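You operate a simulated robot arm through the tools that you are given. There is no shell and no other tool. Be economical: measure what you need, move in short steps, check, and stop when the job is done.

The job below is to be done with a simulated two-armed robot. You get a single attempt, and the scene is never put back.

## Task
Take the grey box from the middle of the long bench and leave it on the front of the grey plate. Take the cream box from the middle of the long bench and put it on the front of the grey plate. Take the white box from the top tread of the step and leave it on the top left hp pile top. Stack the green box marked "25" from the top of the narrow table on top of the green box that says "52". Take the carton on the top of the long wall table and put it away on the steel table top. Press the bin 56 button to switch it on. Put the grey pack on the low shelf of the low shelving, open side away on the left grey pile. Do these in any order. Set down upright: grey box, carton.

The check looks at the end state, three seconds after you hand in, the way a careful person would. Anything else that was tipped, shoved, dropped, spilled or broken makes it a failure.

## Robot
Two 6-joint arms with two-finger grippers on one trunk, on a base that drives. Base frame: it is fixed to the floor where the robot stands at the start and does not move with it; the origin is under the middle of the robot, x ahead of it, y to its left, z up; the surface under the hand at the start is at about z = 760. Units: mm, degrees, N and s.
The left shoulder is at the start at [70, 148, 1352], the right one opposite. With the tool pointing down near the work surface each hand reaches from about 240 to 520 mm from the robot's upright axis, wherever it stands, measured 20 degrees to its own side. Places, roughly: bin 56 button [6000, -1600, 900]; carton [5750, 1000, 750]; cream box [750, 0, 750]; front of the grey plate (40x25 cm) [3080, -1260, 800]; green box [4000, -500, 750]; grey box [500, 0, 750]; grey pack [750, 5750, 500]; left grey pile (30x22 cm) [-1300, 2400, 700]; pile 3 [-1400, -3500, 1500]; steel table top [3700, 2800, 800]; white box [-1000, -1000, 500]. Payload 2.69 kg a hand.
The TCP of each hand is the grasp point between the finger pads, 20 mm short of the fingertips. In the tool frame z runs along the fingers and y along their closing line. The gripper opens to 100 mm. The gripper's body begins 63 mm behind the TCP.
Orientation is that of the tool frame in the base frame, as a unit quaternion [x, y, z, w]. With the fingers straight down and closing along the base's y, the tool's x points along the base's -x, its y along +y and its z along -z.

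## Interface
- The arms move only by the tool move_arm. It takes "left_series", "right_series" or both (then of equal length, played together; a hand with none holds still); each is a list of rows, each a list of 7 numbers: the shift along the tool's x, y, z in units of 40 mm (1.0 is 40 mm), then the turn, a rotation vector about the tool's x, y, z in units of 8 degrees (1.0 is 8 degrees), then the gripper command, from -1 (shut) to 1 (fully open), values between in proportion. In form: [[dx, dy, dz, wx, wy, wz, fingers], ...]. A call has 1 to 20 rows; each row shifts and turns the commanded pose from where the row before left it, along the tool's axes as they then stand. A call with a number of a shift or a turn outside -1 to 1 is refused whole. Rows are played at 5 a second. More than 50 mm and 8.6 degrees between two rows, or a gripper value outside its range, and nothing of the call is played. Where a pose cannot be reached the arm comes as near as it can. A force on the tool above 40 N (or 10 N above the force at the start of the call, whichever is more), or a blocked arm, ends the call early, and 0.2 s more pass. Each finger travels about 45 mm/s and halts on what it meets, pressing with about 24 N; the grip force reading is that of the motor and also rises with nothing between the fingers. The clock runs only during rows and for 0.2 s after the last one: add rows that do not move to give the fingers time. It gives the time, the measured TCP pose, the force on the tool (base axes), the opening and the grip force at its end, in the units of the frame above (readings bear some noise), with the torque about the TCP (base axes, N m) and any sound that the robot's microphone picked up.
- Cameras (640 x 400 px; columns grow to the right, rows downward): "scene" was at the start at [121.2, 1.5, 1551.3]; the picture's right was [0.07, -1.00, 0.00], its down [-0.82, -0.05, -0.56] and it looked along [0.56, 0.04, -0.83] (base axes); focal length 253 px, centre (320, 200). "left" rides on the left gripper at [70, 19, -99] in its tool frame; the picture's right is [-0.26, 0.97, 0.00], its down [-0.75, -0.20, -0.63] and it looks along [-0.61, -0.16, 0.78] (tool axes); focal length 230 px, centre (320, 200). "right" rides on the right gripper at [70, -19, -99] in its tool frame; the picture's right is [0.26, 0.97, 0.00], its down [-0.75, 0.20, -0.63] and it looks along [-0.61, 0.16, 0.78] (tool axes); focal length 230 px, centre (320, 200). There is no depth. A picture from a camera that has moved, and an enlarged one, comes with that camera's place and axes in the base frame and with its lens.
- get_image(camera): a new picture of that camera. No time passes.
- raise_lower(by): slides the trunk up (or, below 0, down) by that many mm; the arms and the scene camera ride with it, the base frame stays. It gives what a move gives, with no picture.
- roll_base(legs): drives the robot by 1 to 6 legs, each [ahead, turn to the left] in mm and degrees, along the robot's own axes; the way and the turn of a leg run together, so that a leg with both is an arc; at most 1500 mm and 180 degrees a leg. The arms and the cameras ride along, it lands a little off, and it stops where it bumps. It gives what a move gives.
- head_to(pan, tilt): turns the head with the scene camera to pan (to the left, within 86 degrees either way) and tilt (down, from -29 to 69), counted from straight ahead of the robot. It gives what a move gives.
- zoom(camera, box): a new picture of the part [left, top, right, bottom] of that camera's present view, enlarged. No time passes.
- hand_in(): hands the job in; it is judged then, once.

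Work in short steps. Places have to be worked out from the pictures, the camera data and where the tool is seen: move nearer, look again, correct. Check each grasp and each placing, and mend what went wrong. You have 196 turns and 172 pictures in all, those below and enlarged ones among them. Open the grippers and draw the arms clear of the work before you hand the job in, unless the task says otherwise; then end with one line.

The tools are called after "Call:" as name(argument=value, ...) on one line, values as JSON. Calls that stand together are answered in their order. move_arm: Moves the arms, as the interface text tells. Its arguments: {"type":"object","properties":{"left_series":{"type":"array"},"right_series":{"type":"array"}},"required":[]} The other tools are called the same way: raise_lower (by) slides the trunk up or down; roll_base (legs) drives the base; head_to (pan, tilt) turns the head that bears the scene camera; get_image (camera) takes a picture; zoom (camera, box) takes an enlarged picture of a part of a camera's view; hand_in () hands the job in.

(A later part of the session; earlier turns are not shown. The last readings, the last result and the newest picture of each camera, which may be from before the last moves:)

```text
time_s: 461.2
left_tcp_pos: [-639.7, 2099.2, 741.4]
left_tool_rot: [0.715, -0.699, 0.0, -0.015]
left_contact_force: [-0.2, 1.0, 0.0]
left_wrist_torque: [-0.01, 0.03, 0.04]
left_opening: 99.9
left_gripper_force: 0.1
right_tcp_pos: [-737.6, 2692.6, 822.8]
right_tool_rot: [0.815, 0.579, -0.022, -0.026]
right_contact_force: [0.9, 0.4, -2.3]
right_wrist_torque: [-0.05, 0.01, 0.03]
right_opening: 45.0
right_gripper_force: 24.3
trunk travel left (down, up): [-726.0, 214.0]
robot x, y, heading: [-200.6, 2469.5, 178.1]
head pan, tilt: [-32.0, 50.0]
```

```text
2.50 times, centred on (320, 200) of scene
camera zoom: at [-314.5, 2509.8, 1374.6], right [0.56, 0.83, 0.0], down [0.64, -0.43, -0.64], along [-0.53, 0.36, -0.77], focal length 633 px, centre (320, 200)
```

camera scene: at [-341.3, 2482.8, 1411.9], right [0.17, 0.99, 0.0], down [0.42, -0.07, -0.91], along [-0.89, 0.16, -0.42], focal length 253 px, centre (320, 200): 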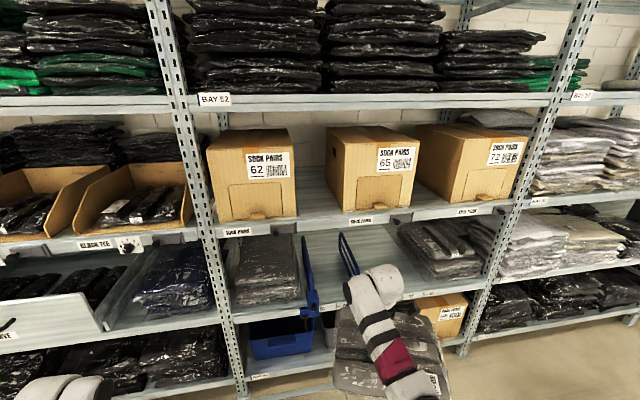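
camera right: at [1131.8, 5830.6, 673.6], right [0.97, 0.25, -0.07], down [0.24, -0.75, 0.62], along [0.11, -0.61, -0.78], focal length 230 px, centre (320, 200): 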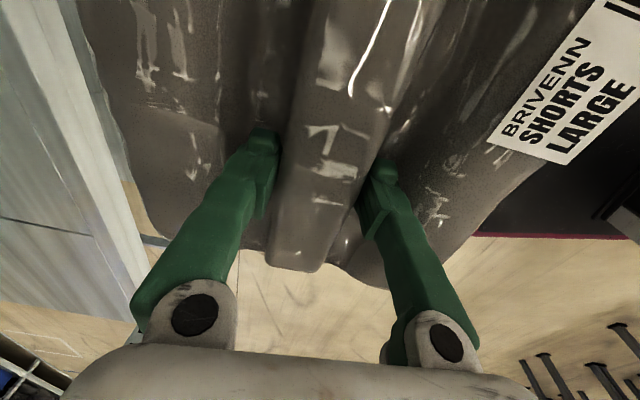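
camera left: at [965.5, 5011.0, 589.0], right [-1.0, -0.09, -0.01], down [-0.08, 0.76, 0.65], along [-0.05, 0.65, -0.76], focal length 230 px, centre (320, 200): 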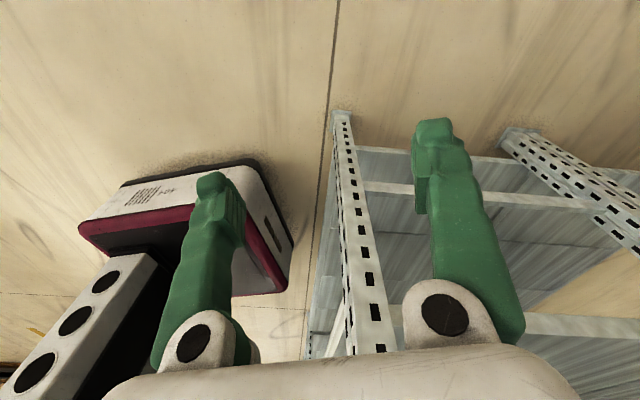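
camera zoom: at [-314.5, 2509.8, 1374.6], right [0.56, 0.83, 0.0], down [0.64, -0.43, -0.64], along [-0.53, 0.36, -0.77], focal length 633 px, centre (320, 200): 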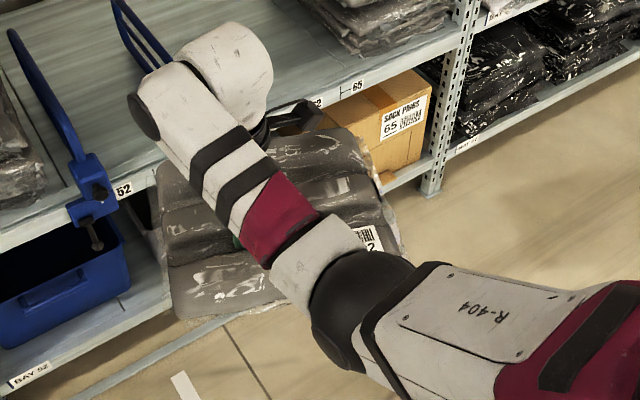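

I'll regrip the pack by its front (label) roll with a horizontal tool, so it can slide under the upper shelf. For that I lay it on the empty left end of the long bench, overhanging the edge. I raise the trunk, align the pack, and drive there.

Call:
raise_lower(by=90)

Call:
roll_base(legs=[[0, 78.7], [1301, 0], [0, 103.3]])

Call:
move_arm(right_series=[[0, 0, 0, 0, 0, -0.7, -1], [0, 0, 0, 0, 0, -0.7, -1], [0, 0, 0, 0, 0, -0.7, -1], [0, 0, 0, 0, 0, 0, -1]])

Call:
head_to(pan=-10, tilt=40)

Call:
get_image(camera="scene")

```text
time_s: 462.4
left_tcp_pos: [-639.6, 2098.9, 832.3]
left_tool_rot: [0.715, -0.699, 0.0, -0.014]
left_contact_force: [0.4, 0.2, 0.0]
left_wrist_torque: [0.0, 0.0, -0.03]
left_opening: 99.9
left_gripper_force: 0.1
right_tcp_pos: [-737.9, 2692.9, 912.2]
right_tool_rot: [0.814, 0.579, -0.023, -0.025]
right_contact_force: [-0.4, 0.5, -1.1]
right_wrist_torque: [-0.05, 0.03, 0.01]
right_opening: 45.3
right_gripper_force: 23.8
trunk travel left (down, up): [-816.0, 124.0]
robot x, y, heading: [-202.4, 2464.5, 178.2]
head pan, tilt: [-32.0, 50.0]
```

```text
time_s: 476.6
left_tcp_pos: [-57.8, 1594.7, 832.2]
left_tool_rot: [0.682, 0.732, -0.014, 0.001]
left_contact_force: [0.3, 0.2, 1.1]
left_wrist_torque: [0.03, 0.0, 0.02]
left_opening: 100.0
left_gripper_force: 0.1
right_tcp_pos: [67.5, 1006.2, 912.2]
right_tool_rot: [-0.599, 0.8, -0.024, 0.022]
right_contact_force: [-0.2, 0.8, -1.2]
right_wrist_torque: [0.04, -0.01, 0.02]
right_opening: 44.9
right_gripper_force: 23.8
trunk travel left (down, up): [-816.0, 124.0]
robot x, y, heading: [-476.1, 1207.7, 1.0]
head pan, tilt: [-32.0, 50.0]
```

```text
time_s: 477.6
left_tcp_pos: [-58.6, 1595.4, 832.1]
left_tool_rot: [0.682, 0.731, -0.016, 0.0]
left_contact_force: [0.1, 0.2, 0.1]
left_wrist_torque: [-0.02, -0.01, 0.03]
left_opening: 100.3
left_gripper_force: 0.1
right_tcp_pos: [68.7, 1005.8, 913.3]
right_tool_rot: [0.709, -0.704, 0.028, -0.019]
right_contact_force: [-0.5, -0.7, -1.0]
right_wrist_torque: [0.08, -0.03, 0.01]
right_opening: 44.9
right_gripper_force: 24.2
trunk travel left (down, up): [-816.0, 124.0]
robot x, y, heading: [-481.3, 1206.6, 0.8]
head pan, tilt: [-32.0, 50.0]
```

```text
time_s: 478.5
left_tcp_pos: [-58.5, 1594.8, 832.1]
left_tool_rot: [0.681, 0.732, -0.014, 0.0]
left_contact_force: [0.4, 1.0, -0.8]
left_wrist_torque: [0.01, -0.03, 0.01]
left_opening: 100.0
left_gripper_force: 0.0
right_tcp_pos: [67.9, 1006.0, 912.8]
right_tool_rot: [0.709, -0.704, 0.028, -0.019]
right_contact_force: [-0.1, -0.2, -2.1]
right_wrist_torque: [0.07, -0.03, 0.0]
right_opening: 44.9
right_gripper_force: 24.0
trunk travel left (down, up): [-816.0, 124.0]
robot x, y, heading: [-481.4, 1206.1, 0.9]
head pan, tilt: [-10.0, 40.0]
```

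```text
50 pictures are left
camera scene: at [-345.6, 1188.7, 1478.6], right [-0.16, -0.99, 0.0], down [-0.64, 0.1, -0.77], along [0.76, -0.12, -0.64], focal length 253 px, centre (320, 200)
```

scene: 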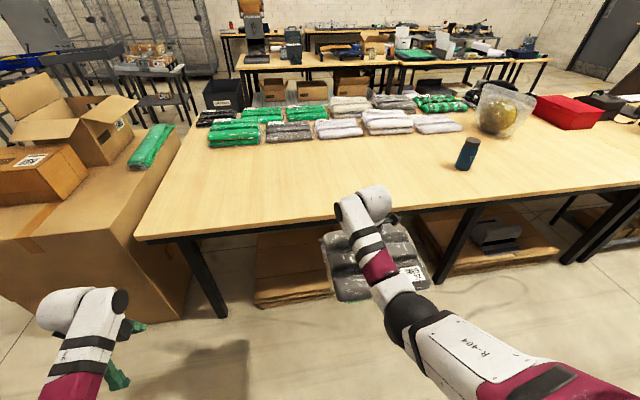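

Bench edge at x≈390 and the spot is free. I drive in 375 mm so the pack's middle is at x≈443, then lower.

Call:
roll_base(legs=[[375, -0.9]])

Call:
move_arm(right_series=[[0, 0, 0.5, 0, 0, 0, -1], [0, 0, 0.5, 0, 0, 0, -1], [0, 0, 0.5, 0, 0, 0, -1], [0, 0, 0, 0, 0, 0, -1]])

Call:
move_arm(right_series=[[0, 0, 0.2, 0, 0, 0, -1], [0, 0, 0.2, 0, 0, 0, -1], [0, 0, 0.15, 0, 0, 0, -1], [0, 0, 0, 0, 0, 0, -1]])

Call:
get_image(camera="right")

```text
time_s: 480.9
left_tcp_pos: [320.7, 1589.4, 832.5]
left_tool_rot: [0.687, 0.726, -0.014, 0.001]
left_contact_force: [0.3, -0.8, 0.5]
left_wrist_torque: [-0.01, -0.01, 0.02]
left_opening: 100.0
left_gripper_force: 0.2
right_tcp_pos: [436.7, 1001.1, 913.4]
right_tool_rot: [-0.704, 0.709, -0.027, 0.019]
right_contact_force: [-0.1, 0.7, -2.1]
right_wrist_torque: [0.09, -0.01, -0.01]
right_opening: 44.9
right_gripper_force: 24.2
trunk travel left (down, up): [-816.0, 124.0]
robot x, y, heading: [-107.2, 1205.8, -0.2]
head pan, tilt: [-10.0, 40.0]
```

```text
time_s: 481.9
left_tcp_pos: [321.7, 1590.9, 831.1]
left_tool_rot: [0.687, 0.727, -0.014, 0.001]
left_contact_force: [0.4, 0.3, -0.8]
left_wrist_torque: [-0.01, 0.01, 0.01]
left_opening: 100.0
left_gripper_force: 0.0
right_tcp_pos: [440.8, 999.9, 853.7]
right_tool_rot: [-0.704, 0.709, -0.028, 0.019]
right_contact_force: [-0.4, 0.2, -1.6]
right_wrist_torque: [0.08, 0.01, -0.04]
right_opening: 45.1
right_gripper_force: 23.9
trunk travel left (down, up): [-816.0, 124.0]
robot x, y, heading: [-105.9, 1208.8, 0.2]
head pan, tilt: [-10.0, 40.0]
```

```text
time_s: 482.9
left_tcp_pos: [322.3, 1590.2, 830.8]
left_tool_rot: [0.687, 0.726, -0.015, 0.0]
left_contact_force: [0.0, -0.6, 0.8]
left_wrist_torque: [0.03, 0.01, 0.01]
left_opening: 100.1
left_gripper_force: 0.0
right_tcp_pos: [442.9, 998.9, 829.7]
right_tool_rot: [-0.704, 0.71, -0.028, 0.018]
right_contact_force: [-0.1, 0.0, -1.8]
right_wrist_torque: [0.05, -0.01, -0.01]
right_opening: 44.7
right_gripper_force: 24.0
trunk travel left (down, up): [-816.0, 124.0]
robot x, y, heading: [-108.6, 1204.1, 0.2]
head pan, tilt: [-10.0, 40.0]
```

```text
49 pictures are left
camera right: at [454.1, 932.0, 932.3], right [-0.97, -0.25, -0.06], down [-0.23, 0.76, 0.61], along [-0.11, 0.6, -0.79], focal length 230 px, centre (320, 200)
```

right: 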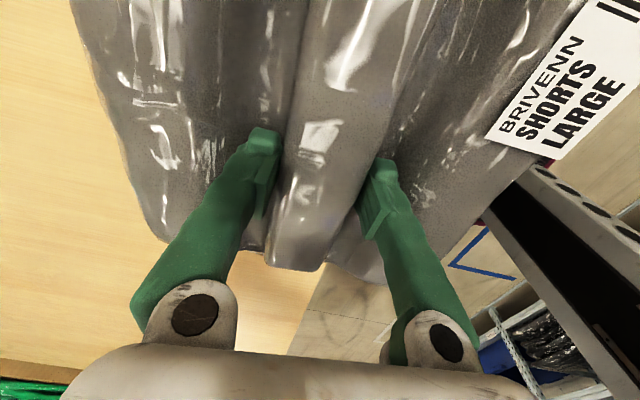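

The front roll will overhang the edge fully, with the centre 45 mm inside. I step down to contact.

Call:
move_arm(right_series=[[0, 0, 0.15, 0, 0, 0, -1], [0, 0, 0.15, 0, 0, 0, -1], [0, 0, 0, 0, 0, 0, -1]])

Call:
move_arm(right_series=[[0, 0, 0.12, 0, 0, 0, -1], [0, 0, 0.12, 0, 0, 0, -1], [0, 0, 0, 0, 0, 0, -1]])

```text
time_s: 483.7
left_tcp_pos: [321.5, 1591.0, 832.8]
left_tool_rot: [0.688, 0.726, -0.015, 0.0]
left_contact_force: [-0.5, -0.8, -0.2]
left_wrist_torque: [0.04, 0.01, -0.02]
left_opening: 99.9
left_gripper_force: 0.0
right_tcp_pos: [444.3, 999.1, 817.9]
right_tool_rot: [-0.704, 0.71, -0.028, 0.019]
right_contact_force: [0.4, 0.0, -1.7]
right_wrist_torque: [0.06, -0.02, 0.0]
right_opening: 44.9
right_gripper_force: 24.0
trunk travel left (down, up): [-816.0, 124.0]
robot x, y, heading: [-107.7, 1207.7, -0.1]
head pan, tilt: [-10.0, 40.0]
```

```text
time_s: 484.5
left_tcp_pos: [321.3, 1590.1, 832.2]
left_tool_rot: [0.687, 0.726, -0.015, 0.0]
left_contact_force: [-0.2, -0.1, 0.3]
left_wrist_torque: [0.01, 0.02, 0.01]
left_opening: 100.2
left_gripper_force: 0.1
right_tcp_pos: [445.0, 999.7, 808.9]
right_tool_rot: [-0.704, 0.71, -0.028, 0.019]
right_contact_force: [1.0, 0.1, -2.3]
right_wrist_torque: [0.1, 0.0, -0.01]
right_opening: 45.1
right_gripper_force: 23.4
trunk travel left (down, up): [-816.0, 124.0]
robot x, y, heading: [-108.7, 1208.9, -0.1]
head pan, tilt: [-10.0, 40.0]
```

No contact yet; continuing.

Call:
move_arm(right_series=[[0, 0, 0.12, 0, 0, 0, -1], [0, 0, 0.12, 0, 0, 0, -1], [0, 0, 0, 0, 0, 0, -1]])

Call:
move_arm(right_series=[[0, 0, 0.12, 0, 0, 0, -1], [0, 0, 0.12, 0, 0, 0, -1], [0, 0, 0, 0, 0, 0, -1]])

```text
time_s: 485.3
left_tcp_pos: [322.5, 1590.5, 832.8]
left_tool_rot: [0.687, 0.727, -0.015, 0.0]
left_contact_force: [0.3, 1.0, 0.3]
left_wrist_torque: [-0.04, 0.05, 0.03]
left_opening: 100.1
left_gripper_force: 0.0
right_tcp_pos: [445.6, 997.9, 800.3]
right_tool_rot: [-0.702, 0.711, -0.028, 0.019]
right_contact_force: [1.8, 0.1, 4.5]
right_wrist_torque: [0.51, 0.23, -0.09]
right_opening: 45.2
right_gripper_force: 24.0
trunk travel left (down, up): [-816.0, 124.0]
robot x, y, heading: [-107.4, 1206.0, -0.2]
head pan, tilt: [-10.0, 40.0]
```

```text
time_s: 486.0
left_tcp_pos: [319.5, 1592.6, 832.8]
left_tool_rot: [0.688, 0.726, -0.015, 0.002]
left_contact_force: [0.6, 0.1, -0.5]
left_wrist_torque: [0.0, 0.01, -0.01]
left_opening: 100.2
left_gripper_force: 0.1
right_tcp_pos: [448.4, 998.0, 798.8]
right_tool_rot: [-0.705, 0.708, -0.035, 0.023]
right_contact_force: [-6.8, 2.1, 24.2]
right_wrist_torque: [0.28, 1.3, 0.07]
right_opening: 45.2
right_gripper_force: 23.8
trunk travel left (down, up): [-816.0, 124.0]
robot x, y, heading: [-107.3, 1208.2, -0.2]
head pan, tilt: [-10.0, 40.0]
stopped in row 3 (right hand): the force on the tool passed its limit at 42 N (the readings are from after the stop); the commanded pose is now the measured one
```

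Pack rests on the bench. I release, rise, back off 320 mm and turn the right tool to horizontal (pointing forward, closing vertically).

Call:
move_arm(right_series=[[0, 0, -0.08, 0, 0, 0, 0], [0, 0, 0, 0, 0, 0, 0.6], [0, 0, 0, 0, 0, 0, 0.6], [0, 0, 0, 0, 0, 0, 0.6], [0, 0, -0.5, 0, 0, 0, 0.6], [0, 0, -0.7, 0, 0, 0, 0.6], [0, 0, -0.7, 0, 0, 0, 1], [0, 0, -0.6, 0, 0, 0, 1]])

Call:
roll_base(legs=[[-320, 0]])

Call:
move_arm(right_series=[[0, 0, 0, 1, 0, 0, 1], [0, 0, 0, 1, 0, 0, 1], [0, 0, 0, 1, 0, 0, 1], [0, 0, 0, 1, 0, 0, 1], [0, 0, 0, 1, 0, 0, 1], [0, 0, 0, 1, 0, 0, 1], [0, 0, 0, 1, 0, 0, 1], [0, 0, 0, 1, 0, 0, 1], [0, 0, 0, 1, 0, 0, 1], [0, 0, 0, 1, 0, 0, 1], [0, 0, 0, 1, 0, 0, 1], [0, 0, 0, 0.25, 0, 0, 1], [0, 0, 0, 0, 0, 0, 1]])

Call:
get_image(camera="scene")

```text
time_s: 487.8
left_tcp_pos: [321.9, 1589.9, 832.7]
left_tool_rot: [0.688, 0.726, -0.015, 0.0]
left_contact_force: [-0.5, -1.0, 1.0]
left_wrist_torque: [-0.03, 0.01, 0.0]
left_opening: 100.0
left_gripper_force: 0.1
right_tcp_pos: [441.6, 999.4, 897.3]
right_tool_rot: [-0.703, 0.71, -0.032, 0.021]
right_contact_force: [-0.3, 0.4, -0.1]
right_wrist_torque: [-0.02, 0.01, 0.0]
right_opening: 100.0
right_gripper_force: 0.0
trunk travel left (down, up): [-816.0, 124.0]
robot x, y, heading: [-112.2, 1209.5, -0.2]
head pan, tilt: [-10.0, 40.0]
```

```text
time_s: 490.0
left_tcp_pos: [1.4, 1590.3, 832.2]
left_tool_rot: [0.687, 0.727, -0.015, 0.0]
left_contact_force: [0.7, 0.2, 0.0]
left_wrist_torque: [0.0, -0.04, -0.04]
left_opening: 99.9
left_gripper_force: 0.2
right_tcp_pos: [122.3, 1000.3, 897.1]
right_tool_rot: [-0.705, 0.708, -0.032, 0.021]
right_contact_force: [0.4, -0.1, -0.2]
right_wrist_torque: [0.01, -0.01, 0.02]
right_opening: 100.0
right_gripper_force: 0.1
trunk travel left (down, up): [-816.0, 124.0]
robot x, y, heading: [-426.1, 1208.7, 0.3]
head pan, tilt: [-10.0, 40.0]
```

```text
time_s: 492.8
left_tcp_pos: [1.3, 1590.3, 831.9]
left_tool_rot: [0.687, 0.727, -0.016, 0.001]
left_contact_force: [0.1, -0.2, -0.1]
left_wrist_torque: [-0.02, -0.02, 0.01]
left_opening: 99.9
left_gripper_force: 0.0
right_tcp_pos: [123.8, 989.9, 909.6]
right_tool_rot: [-0.546, 0.557, -0.455, 0.429]
right_contact_force: [-0.6, -0.1, -0.2]
right_wrist_torque: [-0.03, 0.0, -0.01]
right_opening: 99.9
right_gripper_force: 0.1
right hand out of reach, approached as far as the arm can: row 10, 11, 12
trunk travel left (down, up): [-816.0, 124.0]
robot x, y, heading: [-429.0, 1208.5, -0.0]
head pan, tilt: [-10.0, 40.0]
```

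```text
48 pictures are left
camera scene: at [-293.5, 1190.0, 1478.7], right [-0.17, -0.98, 0.0], down [-0.63, 0.11, -0.77], along [0.75, -0.13, -0.64], focal length 253 px, centre (320, 200)
```

scene: 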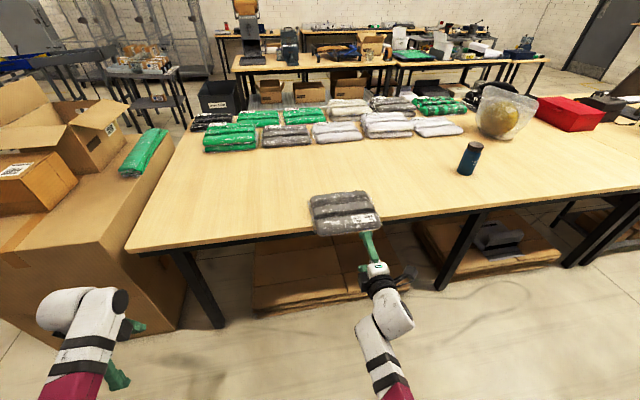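

The tool points forward, 12° down, closing vertically — good. I lower the trunk to TCP z≈792 and drive in so the fingers straddle the overhanging front roll.

Call:
move_arm(right_series=[[0.3, 0, 0, 0, 0, 0, 1], [0, 0, 0, 0, 0, 0, 1]])

Call:
raise_lower(by=-118)

Call:
roll_base(legs=[[150, 0]])

Call:
get_image(camera="right")

```text
time_s: 493.4
left_tcp_pos: [0.3, 1592.4, 830.9]
left_tool_rot: [0.687, 0.726, -0.015, 0.0]
left_contact_force: [-0.7, 0.3, -0.5]
left_wrist_torque: [0.01, -0.01, 0.01]
left_opening: 100.2
left_gripper_force: 0.0
right_tcp_pos: [123.5, 983.8, 920.1]
right_tool_rot: [-0.538, 0.555, -0.466, 0.431]
right_contact_force: [0.7, -0.1, 0.6]
right_wrist_torque: [0.01, -0.01, -0.04]
right_opening: 100.1
right_gripper_force: 0.1
right hand out of reach, approached as far as the arm can: row 1
trunk travel left (down, up): [-816.0, 124.0]
robot x, y, heading: [-426.9, 1206.7, -0.1]
head pan, tilt: [-10.0, 40.0]
```

```text
time_s: 494.9
left_tcp_pos: [0.8, 1590.6, 714.5]
left_tool_rot: [0.687, 0.727, -0.015, 0.001]
left_contact_force: [0.3, -0.1, 0.1]
left_wrist_torque: [-0.02, -0.02, -0.02]
left_opening: 100.0
left_gripper_force: 0.0
right_tcp_pos: [123.7, 983.2, 802.4]
right_tool_rot: [-0.538, 0.555, -0.466, 0.431]
right_contact_force: [-0.5, 0.1, 0.1]
right_wrist_torque: [0.01, -0.01, 0.02]
right_opening: 99.9
right_gripper_force: 0.1
trunk travel left (down, up): [-698.0, 242.0]
robot x, y, heading: [-428.5, 1205.7, -0.0]
head pan, tilt: [-10.0, 40.0]
```

```text
time_s: 496.2
left_tcp_pos: [149.2, 1591.7, 714.0]
left_tool_rot: [0.688, 0.726, -0.015, 0.0]
left_contact_force: [0.0, -0.2, -0.2]
left_wrist_torque: [0.03, 0.01, 0.01]
left_opening: 100.1
left_gripper_force: 0.1
right_tcp_pos: [273.7, 984.2, 802.9]
right_tool_rot: [-0.537, 0.555, -0.466, 0.432]
right_contact_force: [-0.7, 0.1, -0.4]
right_wrist_torque: [0.01, 0.0, 0.02]
right_opening: 99.9
right_gripper_force: 0.1
trunk travel left (down, up): [-698.0, 242.0]
robot x, y, heading: [-279.3, 1208.4, 0.1]
head pan, tilt: [-10.0, 40.0]
```

```text
47 pictures are left
camera right: at [175.8, 920.3, 842.4], right [-0.2, -0.27, -0.94], down [-0.62, 0.78, -0.09], along [0.76, 0.56, -0.32], focal length 230 px, centre (320, 200)
```

right: 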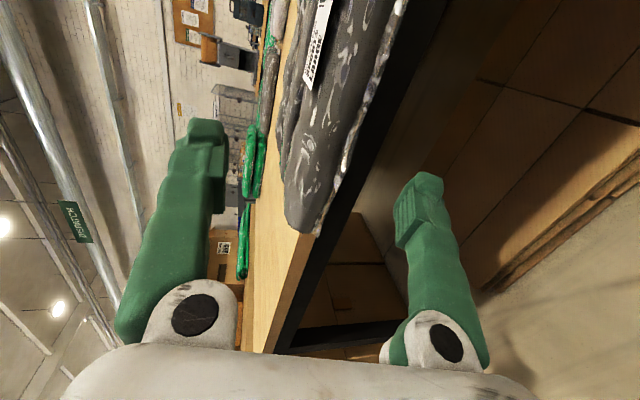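

Fingers straddle the roll. I lower 8 mm to centre, drive in 75 mm more and close.

Call:
raise_lower(by=-9)

Call:
roll_base(legs=[[75, 0]])

Call:
get_image(camera="right")

```text
time_s: 496.8
left_tcp_pos: [151.0, 1592.1, 705.8]
left_tool_rot: [0.687, 0.726, -0.015, 0.0]
left_contact_force: [-0.1, 0.5, 1.0]
left_wrist_torque: [0.04, 0.01, -0.03]
left_opening: 100.1
left_gripper_force: 0.1
right_tcp_pos: [272.1, 984.5, 792.7]
right_tool_rot: [-0.537, 0.556, -0.466, 0.431]
right_contact_force: [0.3, -1.4, -0.3]
right_wrist_torque: [0.01, -0.03, -0.02]
right_opening: 99.9
right_gripper_force: 0.0
trunk travel left (down, up): [-689.0, 251.0]
robot x, y, heading: [-275.6, 1210.2, 0.1]
head pan, tilt: [-10.0, 40.0]
```

```text
time_s: 497.9
left_tcp_pos: [222.6, 1591.5, 706.2]
left_tool_rot: [0.687, 0.727, -0.014, 0.001]
left_contact_force: [0.3, -0.5, 0.2]
left_wrist_torque: [-0.03, 0.03, 0.02]
left_opening: 100.1
left_gripper_force: 0.0
right_tcp_pos: [346.2, 984.4, 794.3]
right_tool_rot: [-0.538, 0.554, -0.466, 0.432]
right_contact_force: [0.1, 0.2, -0.3]
right_wrist_torque: [0.0, -0.02, 0.01]
right_opening: 99.8
right_gripper_force: 0.1
trunk travel left (down, up): [-689.0, 251.0]
robot x, y, heading: [-204.3, 1206.6, 0.1]
head pan, tilt: [-10.0, 40.0]
```

```text
46 pictures are left
camera right: at [249.0, 920.7, 834.2], right [-0.2, -0.27, -0.94], down [-0.62, 0.78, -0.09], along [0.76, 0.56, -0.32], focal length 230 px, centre (320, 200)
```

right: 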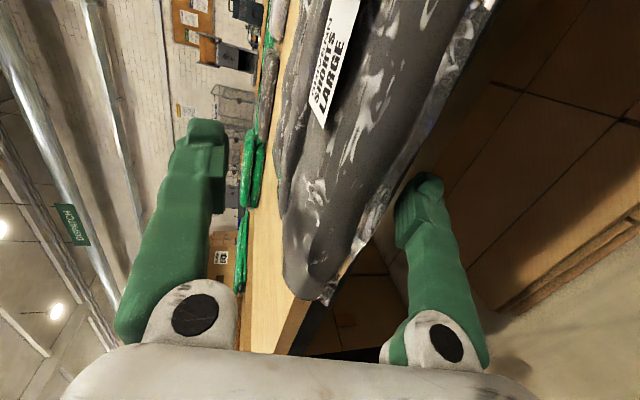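

Good alignment. I go 15 mm further and close.

Call:
roll_base(legs=[[15, 0]])

Call:
move_arm(right_series=[[0, 0, 0, 0, 0, 0, -1], [0, 0, 0, 0, 0, 0, -1], [0, 0, 0, 0, 0, 0, -1], [0, 0, 0, 0, 0, 0, -1], [0, 0, 0, 0, 0, 0, -1], [0, 0, 0, 0, 0, 0, -1], [0, 0, 0, 0, 0, 0, -1]])

Call:
raise_lower(by=40)

Call:
get_image(camera="right")

Call:
get_image(camera="scene")

```text
time_s: 498.6
left_tcp_pos: [237.2, 1592.8, 706.0]
left_tool_rot: [0.687, 0.727, -0.014, 0.001]
left_contact_force: [-0.3, 0.0, 0.7]
left_wrist_torque: [0.0, -0.02, -0.01]
left_opening: 100.1
left_gripper_force: 0.0
right_tcp_pos: [361.2, 984.6, 794.1]
right_tool_rot: [-0.539, 0.554, -0.466, 0.431]
right_contact_force: [0.0, 0.5, 0.4]
right_wrist_torque: [0.03, -0.01, 0.03]
right_opening: 100.1
right_gripper_force: 0.0
trunk travel left (down, up): [-689.0, 251.0]
robot x, y, heading: [-188.8, 1207.3, 0.2]
head pan, tilt: [-10.0, 40.0]
```

```text
time_s: 500.2
left_tcp_pos: [237.7, 1593.1, 705.7]
left_tool_rot: [0.687, 0.727, -0.014, 0.001]
left_contact_force: [0.3, -1.0, -0.3]
left_wrist_torque: [0.01, 0.01, 0.0]
left_opening: 100.0
left_gripper_force: 0.1
right_tcp_pos: [361.6, 983.9, 795.1]
right_tool_rot: [-0.537, 0.555, -0.465, 0.432]
right_contact_force: [1.7, -0.5, 3.9]
right_wrist_torque: [0.39, -1.14, -0.32]
right_opening: 42.6
right_gripper_force: 23.8
trunk travel left (down, up): [-689.0, 251.0]
robot x, y, heading: [-188.1, 1207.4, 0.0]
head pan, tilt: [-10.0, 40.0]
```

```text
time_s: 501.1
left_tcp_pos: [238.8, 1592.1, 744.0]
left_tool_rot: [0.687, 0.726, -0.016, -0.001]
left_contact_force: [0.5, 0.1, -0.3]
left_wrist_torque: [-0.02, -0.05, 0.03]
left_opening: 99.8
left_gripper_force: 0.1
right_tcp_pos: [362.1, 984.9, 833.2]
right_tool_rot: [-0.539, 0.555, -0.465, 0.43]
right_contact_force: [0.7, 0.3, -1.8]
right_wrist_torque: [0.06, 0.15, 0.02]
right_opening: 41.3
right_gripper_force: 23.7
trunk travel left (down, up): [-729.0, 211.0]
robot x, y, heading: [-189.8, 1207.9, 0.3]
head pan, tilt: [-10.0, 40.0]
```

```text
45 pictures are left
camera right: at [266.2, 920.9, 872.4], right [-0.2, -0.27, -0.94], down [-0.62, 0.78, -0.09], along [0.76, 0.56, -0.33], focal length 230 px, centre (320, 200)
```

right: 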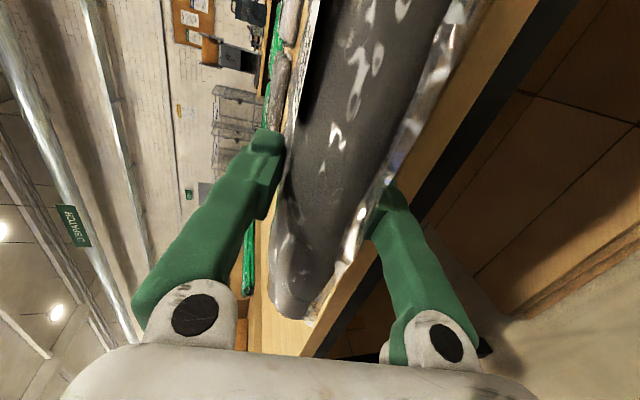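

```text
44 pictures are left
camera scene: at [-54.3, 1189.9, 1391.6], right [-0.17, -0.99, 0.0], down [-0.63, 0.11, -0.77], along [0.75, -0.13, -0.64], focal length 253 px, centre (320, 200)
```

scene: 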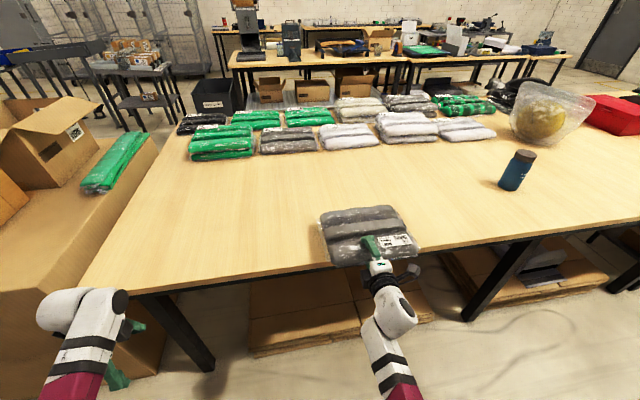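

Excellent: the pack is held like a tray by its front roll. I tuck the left hand in, back off, and drive to face the rack at (−300,2180).

Call:
move_arm(left_series=[[0, -0.85, 0, 0, 0, 0, 1], [0, -0.85, 0, 0, 0, 0, 1], [0, -0.85, 0, 0, 0, 0, 1], [0, -0.85, 0, 0, 0, 0, 1]])

Call:
roll_base(legs=[[-300, 0], [0, 79], [985, 0], [0, 101]])

Call:
head_to(pan=-12, tilt=30)

Call:
get_image(camera="scene")

```text
time_s: 502.1
left_tcp_pos: [101.8, 1585.9, 749.2]
left_tool_rot: [0.687, 0.727, -0.015, 0.001]
left_contact_force: [-0.2, 0.7, 0.6]
left_wrist_torque: [0.03, 0.0, 0.02]
left_opening: 100.0
left_gripper_force: 0.0
right_tcp_pos: [361.5, 984.7, 834.4]
right_tool_rot: [-0.539, 0.555, -0.465, 0.431]
right_contact_force: [-0.3, -0.5, -1.6]
right_wrist_torque: [0.06, 0.16, -0.03]
right_opening: 41.1
right_gripper_force: 23.8
trunk travel left (down, up): [-729.0, 211.0]
robot x, y, heading: [-187.0, 1209.7, 0.1]
head pan, tilt: [-10.0, 40.0]
```

```text
time_s: 516.5
left_tcp_pos: [-586.0, 1794.8, 749.2]
left_tool_rot: [0.727, -0.686, -0.001, -0.016]
left_contact_force: [-0.6, 0.7, -0.6]
left_wrist_torque: [0.02, -0.09, 0.02]
left_opening: 100.2
left_gripper_force: 0.0
right_tcp_pos: [-845.5, 2396.8, 832.8]
right_tool_rot: [0.554, 0.539, -0.431, -0.465]
right_contact_force: [-0.8, 0.3, -0.7]
right_wrist_torque: [-0.05, -0.15, 0.0]
right_opening: 41.2
right_gripper_force: 24.5
trunk travel left (down, up): [-729.0, 211.0]
robot x, y, heading: [-295.2, 2174.7, -180.0]
head pan, tilt: [-10.0, 40.0]
```

```text
time_s: 517.2
left_tcp_pos: [-584.6, 1796.0, 749.3]
left_tool_rot: [0.727, -0.687, -0.001, -0.014]
left_contact_force: [0.0, -0.1, -0.3]
left_wrist_torque: [0.0, 0.0, 0.03]
left_opening: 99.9
left_gripper_force: 0.0
right_tcp_pos: [-844.6, 2395.7, 832.7]
right_tool_rot: [0.555, 0.539, -0.431, -0.465]
right_contact_force: [0.5, 0.6, -1.1]
right_wrist_torque: [-0.01, -0.13, -0.01]
right_opening: 40.9
right_gripper_force: 24.2
trunk travel left (down, up): [-729.0, 211.0]
robot x, y, heading: [-289.7, 2171.4, -179.7]
head pan, tilt: [-12.0, 30.0]
```

```text
43 pictures are left
camera scene: at [-432.6, 2187.9, 1407.0], right [0.21, 0.98, 0.0], down [0.49, -0.1, -0.87], along [-0.85, 0.18, -0.5], focal length 253 px, centre (320, 200)
```

scene: 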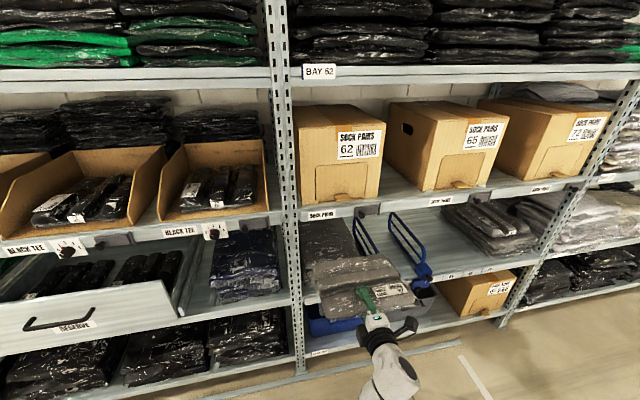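

I zoom to see the pile, divider and post relative to the held pack.

Call:
zoom(camera="scene", box=[280, 195, 440, 345])

```text
2.67 times, centred on (360, 270) of scene
camera zoom: at [-432.6, 2187.9, 1407.0], right [0.21, 0.98, 0.0], down [0.49, -0.1, -0.87], along [-0.85, 0.18, -0.5], focal length 675 px, centre (213, 13)
```

zoom: 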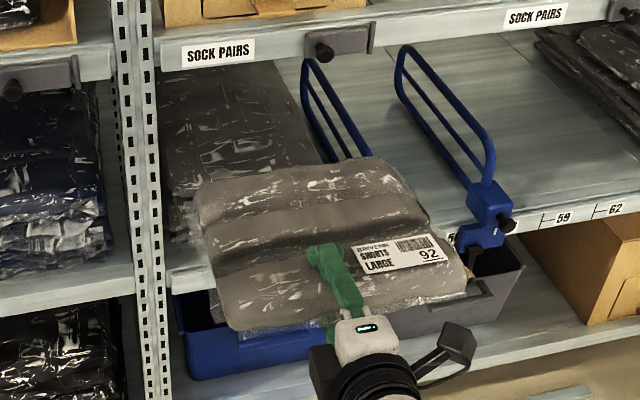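

Geometry: pile front ≈−1190, top ≈645; upper rail bottom ≈940; divider top ≈720; post right edge y≈2284. I'll enter above the divider (TCP z≈800) shifted +28 mm, then move left and lower inside.

Call:
move_arm(right_series=[[0.35, 0, 0, 0, 0, 0, -1], [0.35, 0, 0, 0, 0, 0, -1], [0, 0, 0, 0, 0, 0, -1]])

Call:
raise_lower(by=-30)

Call:
roll_base(legs=[[200, 0]])

Call:
get_image(camera="scene")

Call:
get_image(camera="right")

```text
time_s: 518.0
left_tcp_pos: [-585.5, 1795.0, 747.6]
left_tool_rot: [0.727, -0.686, -0.001, -0.015]
left_contact_force: [0.1, -0.6, 0.6]
left_wrist_torque: [-0.02, 0.01, 0.0]
left_opening: 100.1
left_gripper_force: 0.0
right_tcp_pos: [-844.5, 2423.4, 834.7]
right_tool_rot: [0.555, 0.538, -0.431, -0.465]
right_contact_force: [-0.3, 0.4, -1.9]
right_wrist_torque: [-0.05, -0.15, -0.03]
right_opening: 41.1
right_gripper_force: 24.3
trunk travel left (down, up): [-729.0, 211.0]
robot x, y, heading: [-293.5, 2171.9, -179.9]
head pan, tilt: [-12.0, 30.0]
```

```text
time_s: 518.8
left_tcp_pos: [-586.7, 1795.3, 719.3]
left_tool_rot: [0.727, -0.687, 0.0, -0.015]
left_contact_force: [-0.3, 0.0, 0.3]
left_wrist_torque: [0.02, 0.01, -0.01]
left_opening: 99.8
left_gripper_force: 0.1
right_tcp_pos: [-844.8, 2423.5, 802.8]
right_tool_rot: [0.554, 0.539, -0.431, -0.465]
right_contact_force: [0.4, -0.3, -1.9]
right_wrist_torque: [-0.07, -0.15, 0.0]
right_opening: 41.2
right_gripper_force: 24.2
trunk travel left (down, up): [-699.0, 241.0]
robot x, y, heading: [-296.1, 2170.9, -180.2]
head pan, tilt: [-12.0, 30.0]
```

```text
time_s: 520.3
left_tcp_pos: [-782.8, 1796.1, 719.2]
left_tool_rot: [0.727, -0.687, -0.001, -0.014]
left_contact_force: [0.1, 0.8, 1.2]
left_wrist_torque: [0.03, -0.01, 0.01]
left_opening: 99.9
left_gripper_force: 0.2
right_tcp_pos: [-1043.1, 2422.7, 804.2]
right_tool_rot: [0.556, 0.539, -0.431, -0.464]
right_contact_force: [-0.5, -0.9, -1.6]
right_wrist_torque: [0.02, -0.1, 0.0]
right_opening: 40.7
right_gripper_force: 24.0
trunk travel left (down, up): [-699.0, 241.0]
robot x, y, heading: [-493.4, 2174.6, -180.1]
head pan, tilt: [-12.0, 30.0]
```

```text
41 pictures are left
camera scene: at [-631.2, 2187.5, 1377.1], right [0.21, 0.98, 0.0], down [0.49, -0.1, -0.87], along [-0.85, 0.18, -0.5], focal length 253 px, centre (320, 200)
```

scene: 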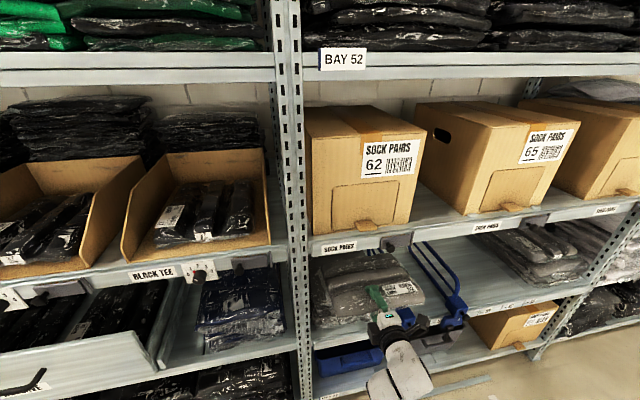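

```text
40 pictures are left
camera right: at [-946.4, 2488.5, 843.9], right [0.2, 0.27, -0.94], down [0.62, -0.78, -0.09], along [-0.76, -0.57, -0.32], focal length 230 px, centre (320, 200)
```

right: 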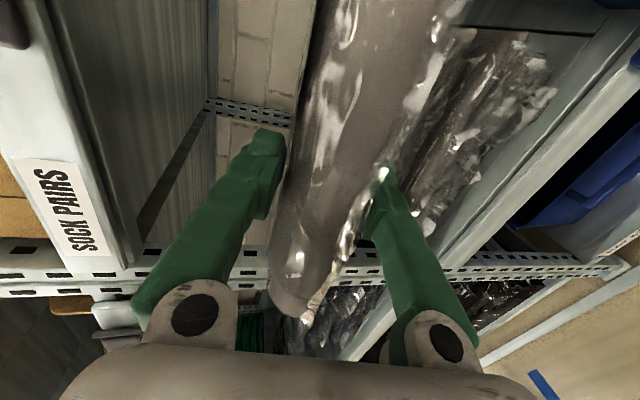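

Clearances look fine on both sides. I continue 100 mm and check again.

Call:
roll_base(legs=[[100, 0]])

Call:
get_image(camera="right")

```text
time_s: 521.5
left_tcp_pos: [-884.5, 1793.8, 719.4]
left_tool_rot: [0.728, -0.685, -0.001, -0.014]
left_contact_force: [0.7, 0.6, -0.2]
left_wrist_torque: [-0.01, 0.02, 0.02]
left_opening: 100.2
left_gripper_force: 0.0
right_tcp_pos: [-1143.4, 2423.9, 803.6]
right_tool_rot: [0.556, 0.538, -0.431, -0.465]
right_contact_force: [-0.4, 0.2, -1.4]
right_wrist_torque: [0.0, -0.1, -0.01]
right_opening: 41.2
right_gripper_force: 23.7
trunk travel left (down, up): [-699.0, 241.0]
robot x, y, heading: [-591.4, 2172.0, -179.9]
head pan, tilt: [-12.0, 30.0]
```

```text
39 pictures are left
camera right: at [-1046.6, 2488.2, 843.8], right [0.2, 0.27, -0.94], down [0.62, -0.78, -0.09], along [-0.76, -0.57, -0.32], focal length 230 px, centre (320, 200)
```

right: 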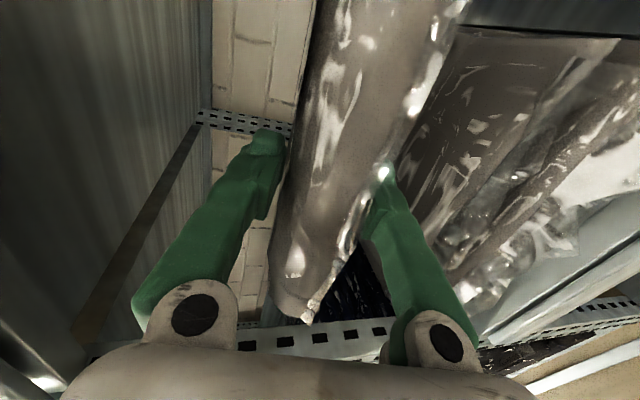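

I drive the last 88 mm, shift the pack 30 mm to −y over the pile, and lower 80 mm.

Call:
roll_base(legs=[[88, 0]])

Call:
move_arm(right_series=[[-0.38, 0, 0, 0, 0, 0, -1], [-0.38, 0, 0, 0, 0, 0, -1], [0, 0, 0, 0, 0, 0, -1]])

Call:
raise_lower(by=-80)

Call:
get_image(camera="right")

```text
time_s: 522.6
left_tcp_pos: [-972.2, 1793.6, 718.6]
left_tool_rot: [0.727, -0.686, 0.001, -0.016]
left_contact_force: [-0.5, -0.2, 0.4]
left_wrist_torque: [-0.04, -0.02, 0.0]
left_opening: 100.1
left_gripper_force: 0.0
right_tcp_pos: [-1230.2, 2422.7, 803.6]
right_tool_rot: [0.555, 0.539, -0.43, -0.466]
right_contact_force: [-0.3, 0.4, -1.6]
right_wrist_torque: [-0.07, -0.14, 0.0]
right_opening: 41.0
right_gripper_force: 24.2
trunk travel left (down, up): [-699.0, 241.0]
robot x, y, heading: [-683.0, 2171.7, -179.9]
head pan, tilt: [-12.0, 30.0]
```

```text
time_s: 523.4
left_tcp_pos: [-972.5, 1794.2, 718.3]
left_tool_rot: [0.727, -0.686, 0.0, -0.015]
left_contact_force: [-0.9, -0.1, 0.1]
left_wrist_torque: [0.02, 0.01, 0.01]
left_opening: 99.8
left_gripper_force: 0.1
right_tcp_pos: [-1231.9, 2392.4, 802.6]
right_tool_rot: [0.556, 0.539, -0.43, -0.465]
right_contact_force: [1.2, 0.1, -2.3]
right_wrist_torque: [-0.02, -0.1, 0.0]
right_opening: 41.2
right_gripper_force: 24.2
trunk travel left (down, up): [-699.0, 241.0]
robot x, y, heading: [-679.2, 2171.1, -179.9]
head pan, tilt: [-12.0, 30.0]
```

```text
time_s: 524.5
left_tcp_pos: [-973.2, 1795.0, 638.4]
left_tool_rot: [0.726, -0.687, -0.001, -0.015]
left_contact_force: [0.3, 0.3, -0.4]
left_wrist_torque: [-0.03, -0.03, 0.0]
left_opening: 99.9
left_gripper_force: 0.1
right_tcp_pos: [-1234.7, 2393.1, 740.1]
right_tool_rot: [0.544, 0.533, -0.441, -0.475]
right_contact_force: [5.4, -1.5, 14.5]
right_wrist_torque: [-0.17, -0.21, 0.07]
right_opening: 41.1
right_gripper_force: 23.9
trunk travel left (down, up): [-619.0, 321.0]
robot x, y, heading: [-679.9, 2170.4, 179.8]
head pan, tilt: [-12.0, 30.0]
stopped: the force on the tool passed its limit at 44 N (the readings are from after the stop); the commanded pose is now the measured one
```

```text
38 pictures are left
camera right: at [-1137.4, 2457.8, 775.2], right [0.17, 0.28, -0.95], down [0.62, -0.77, -0.12], along [-0.77, -0.57, -0.3], focal length 230 px, centre (320, 200)
```

right: 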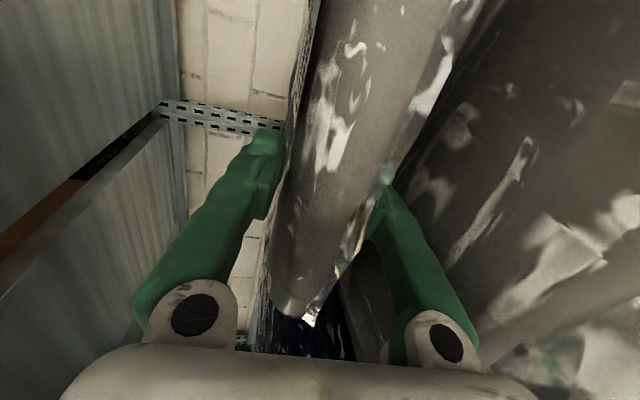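

The pack has settled on the pile (top ≈700). I open moderately and withdraw straight back.

Call:
move_arm(right_series=[[0, 0, 0, 0, 0, 0, 0], [0, 0, 0, 0, 0, 0, 0.3], [0, 0, 0, 0, 0, 0, 0.3], [0, 0, 0, 0, 0, 0, 0.3]])

Call:
get_image(camera="right")

```text
time_s: 525.5
left_tcp_pos: [-972.2, 1795.1, 639.7]
left_tool_rot: [0.726, -0.687, -0.001, -0.015]
left_contact_force: [-0.1, -1.2, 0.6]
left_wrist_torque: [0.01, 0.0, -0.01]
left_opening: 99.9
left_gripper_force: 0.1
right_tcp_pos: [-1234.3, 2392.5, 741.8]
right_tool_rot: [0.543, 0.534, -0.441, -0.476]
right_contact_force: [-7.9, 6.0, 28.3]
right_wrist_torque: [-0.04, 0.51, -0.09]
right_opening: 46.0
right_gripper_force: 0.0
trunk travel left (down, up): [-619.0, 321.0]
robot x, y, heading: [-678.3, 2172.0, 180.3]
head pan, tilt: [-12.0, 30.0]
```

```text
37 pictures are left
camera right: at [-1137.5, 2457.6, 777.1], right [0.16, 0.28, -0.95], down [0.62, -0.77, -0.12], along [-0.77, -0.57, -0.3], focal length 230 px, centre (320, 200)
```

right: 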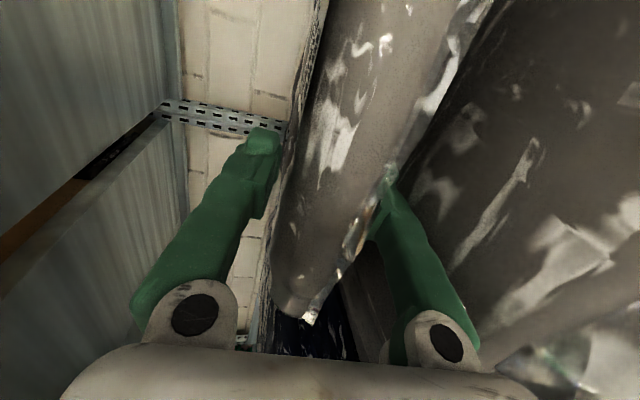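

The lower finger presses on the pile and limits opening. I raise 14 mm and let it open further.

Call:
raise_lower(by=14)

Call:
move_arm(right_series=[[0, 0, 0, 0, 0, 0, 0.5], [0, 0, 0, 0, 0, 0, 0.5], [0, 0, 0, 0, 0, 0, 0.5]])

Call:
get_image(camera="right")

```text
time_s: 526.1
left_tcp_pos: [-971.2, 1794.4, 652.0]
left_tool_rot: [0.727, -0.686, -0.001, -0.016]
left_contact_force: [0.1, 0.0, 0.1]
left_wrist_torque: [0.0, 0.0, 0.01]
left_opening: 100.0
left_gripper_force: 0.0
right_tcp_pos: [-1233.3, 2391.8, 747.3]
right_tool_rot: [0.548, 0.535, -0.437, -0.471]
right_contact_force: [-2.3, -3.3, 7.6]
right_wrist_torque: [-0.23, 0.17, -0.02]
right_opening: 59.7
right_gripper_force: 0.1
trunk travel left (down, up): [-633.0, 307.0]
robot x, y, heading: [-681.9, 2172.8, -180.0]
head pan, tilt: [-12.0, 30.0]
```

```text
time_s: 526.9
left_tcp_pos: [-971.4, 1795.6, 651.9]
left_tool_rot: [0.727, -0.687, -0.001, -0.016]
left_contact_force: [0.3, 0.6, -0.2]
left_wrist_torque: [-0.02, -0.02, -0.01]
left_opening: 99.7
left_gripper_force: 0.1
right_tcp_pos: [-1235.0, 2390.5, 750.5]
right_tool_rot: [0.546, 0.535, -0.438, -0.474]
right_contact_force: [-5.0, -0.1, 12.9]
right_wrist_torque: [-0.2, 0.31, -0.04]
right_opening: 65.4
right_gripper_force: 0.1
trunk travel left (down, up): [-633.0, 307.0]
robot x, y, heading: [-679.9, 2170.0, 179.8]
head pan, tilt: [-12.0, 30.0]
```

```text
36 pictures are left
camera right: at [-1137.6, 2457.4, 787.5], right [0.17, 0.28, -0.94], down [0.62, -0.78, -0.11], along [-0.76, -0.57, -0.31], focal length 230 px, centre (320, 200)
```

right: 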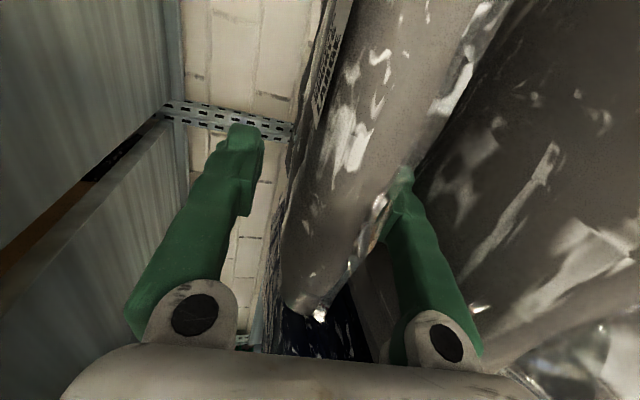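

The upper finger is free. I withdraw 160 mm and look.

Call:
roll_base(legs=[[-160, 0]])

Call:
get_image(camera="right")

Call:
zoom(camera="scene", box=[280, 180, 480, 340])

```text
time_s: 528.3
left_tcp_pos: [-811.9, 1795.0, 652.9]
left_tool_rot: [0.727, -0.687, 0.0, -0.015]
left_contact_force: [0.7, -0.2, -0.5]
left_wrist_torque: [0.02, 0.0, -0.03]
left_opening: 99.8
left_gripper_force: 0.1
right_tcp_pos: [-1074.1, 2392.6, 748.2]
right_tool_rot: [0.546, 0.536, -0.439, -0.471]
right_contact_force: [0.1, -0.1, 0.4]
right_wrist_torque: [0.0, -0.04, -0.03]
right_opening: 75.0
right_gripper_force: 0.0
trunk travel left (down, up): [-633.0, 307.0]
robot x, y, heading: [-519.8, 2175.5, 180.2]
head pan, tilt: [-12.0, 30.0]
```

```text
35 pictures are left
camera right: at [-977.4, 2458.2, 785.8], right [0.18, 0.28, -0.94], down [0.62, -0.78, -0.11], along [-0.76, -0.57, -0.31], focal length 230 px, centre (320, 200)
```

right: 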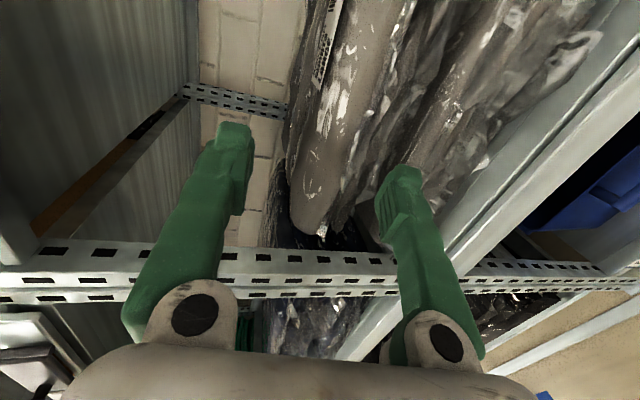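

```text
2.50 times, centred on (380, 260) of scene
camera zoom: at [-658.3, 2187.2, 1311.5], right [0.21, 0.98, 0.0], down [0.49, -0.1, -0.87], along [-0.85, 0.18, -0.5], focal length 633 px, centre (170, 50)
```

zoom: 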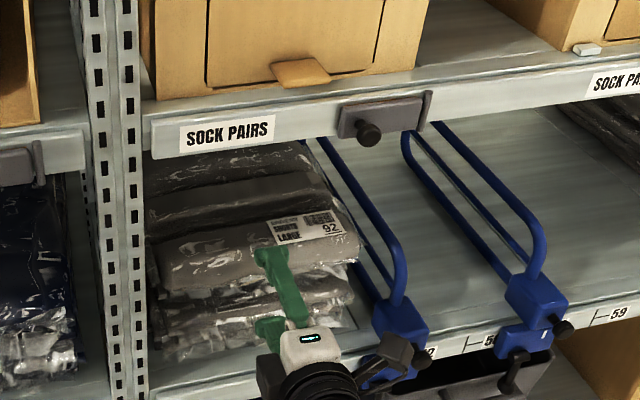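

The pack lies neatly on the pile, label toward the aisle. I back out, turn the right tool down again, raise the trunk, and drive toward the step for the white box.

Call:
roll_base(legs=[[-260, 0]])

Call:
move_arm(right_series=[[0, 0, 0, -1, 0, 0, 1], [0, 0, 0, -1, 0, 0, 1], [0, 0, 0, -1, 0, 0, 1], [0, 0, 0, -1, 0, 0, 1], [0, 0, 0, -1, 0, 0, 1], [0, 0, 0, -1, 0, 0, 1], [0, 0, 0, -1, 0, 0, 1], [0, 0, 0, -1, 0, 0, 1], [0, 0, 0, -1, 0, 0, 1], [0, 0, 0, -1, 0, 0, 1], [0, 0, 0, 0, 0, 0, 1]])

Call:
raise_lower(by=300)

Call:
roll_base(legs=[[0, 90], [1500, 0], [700, 0]])

Call:
head_to(pan=-35, tilt=35)

Call:
get_image(camera="scene")

```text
time_s: 530.2
left_tcp_pos: [-554.2, 1795.4, 653.4]
left_tool_rot: [0.726, -0.688, 0.0, -0.015]
left_contact_force: [0.2, 0.1, 0.1]
left_wrist_torque: [0.0, 0.04, -0.01]
left_opening: 99.9
left_gripper_force: 0.1
right_tcp_pos: [-814.3, 2393.2, 747.8]
right_tool_rot: [0.547, 0.535, -0.437, -0.472]
right_contact_force: [0.0, 0.0, -0.2]
right_wrist_torque: [0.0, -0.01, -0.01]
right_opening: 75.1
right_gripper_force: 0.1
trunk travel left (down, up): [-633.0, 307.0]
robot x, y, heading: [-258.7, 2172.6, 179.7]
head pan, tilt: [-12.0, 30.0]
```

```text
time_s: 532.6
left_tcp_pos: [-553.1, 1796.0, 653.1]
left_tool_rot: [0.726, -0.688, -0.001, -0.015]
left_contact_force: [0.2, 0.3, 0.4]
left_wrist_torque: [0.01, 0.01, -0.02]
left_opening: 100.0
left_gripper_force: 0.0
right_tcp_pos: [-814.2, 2393.5, 747.3]
right_tool_rot: [0.723, 0.691, 0.009, -0.011]
right_contact_force: [0.4, -0.4, -0.2]
right_wrist_torque: [-0.03, 0.04, 0.0]
right_opening: 99.9
right_gripper_force: 0.1
trunk travel left (down, up): [-633.0, 307.0]
robot x, y, heading: [-262.7, 2171.1, 180.1]
head pan, tilt: [-12.0, 30.0]
```

```text
time_s: 535.6
left_tcp_pos: [-552.6, 1795.0, 952.4]
left_tool_rot: [0.726, -0.688, 0.0, -0.014]
left_contact_force: [0.0, -0.5, -0.2]
left_wrist_torque: [-0.01, -0.01, 0.0]
left_opening: 100.2
left_gripper_force: 0.1
right_tcp_pos: [-815.4, 2393.8, 1047.2]
right_tool_rot: [0.723, 0.691, 0.009, -0.009]
right_contact_force: [0.2, -0.7, -0.3]
right_wrist_torque: [0.03, 0.0, -0.01]
right_opening: 100.0
right_gripper_force: 0.1
trunk travel left (down, up): [-933.0, 7.0]
robot x, y, heading: [-259.8, 2169.0, 180.0]
head pan, tilt: [-12.0, 30.0]
```

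```text
time_s: 550.3
left_tcp_pos: [134.3, -312.6, 953.6]
left_tool_rot: [0.999, 0.031, -0.011, -0.01]
left_contact_force: [-0.9, 1.0, -0.4]
left_wrist_torque: [0.02, -0.01, -0.02]
left_opening: 99.9
left_gripper_force: 0.0
right_tcp_pos: [-462.5, -577.6, 1049.0]
right_tool_rot: [0.019, 1.0, -0.002, -0.014]
right_contact_force: [-0.6, 0.8, 0.6]
right_wrist_torque: [0.0, 0.01, 0.01]
right_opening: 100.0
right_gripper_force: 0.1
trunk travel left (down, up): [-933.0, 7.0]
robot x, y, heading: [-244.3, -20.6, -90.0]
head pan, tilt: [-12.0, 30.0]
```

```text
time_s: 551.2
left_tcp_pos: [133.7, -311.9, 952.9]
left_tool_rot: [0.999, 0.031, -0.011, -0.012]
left_contact_force: [-0.5, 0.2, -0.4]
left_wrist_torque: [-0.01, 0.01, 0.03]
left_opening: 100.2
left_gripper_force: 0.0
right_tcp_pos: [-461.5, -579.4, 1047.8]
right_tool_rot: [0.019, 1.0, 0.0, -0.013]
right_contact_force: [-0.5, 0.5, 0.2]
right_wrist_torque: [0.01, -0.02, 0.02]
right_opening: 99.9
right_gripper_force: 0.1
trunk travel left (down, up): [-933.0, 7.0]
robot x, y, heading: [-247.1, -23.0, -89.9]
head pan, tilt: [-35.0, 35.0]
```

```text
33 pictures are left
camera scene: at [-294.0, -148.8, 1603.6], right [-0.82, 0.57, 0.0], down [0.33, 0.47, -0.82], along [-0.47, -0.67, -0.57], focal length 253 px, centre (320, 200)
```

scene: 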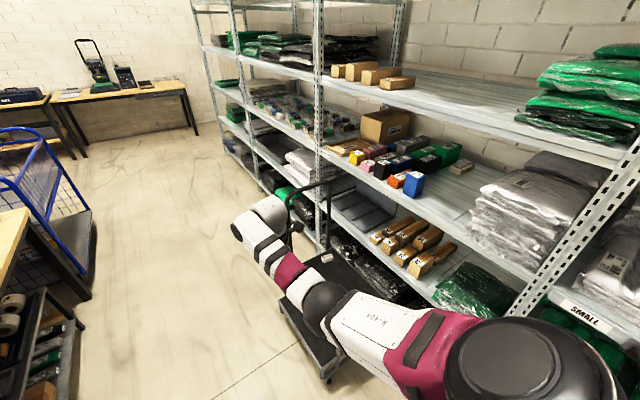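

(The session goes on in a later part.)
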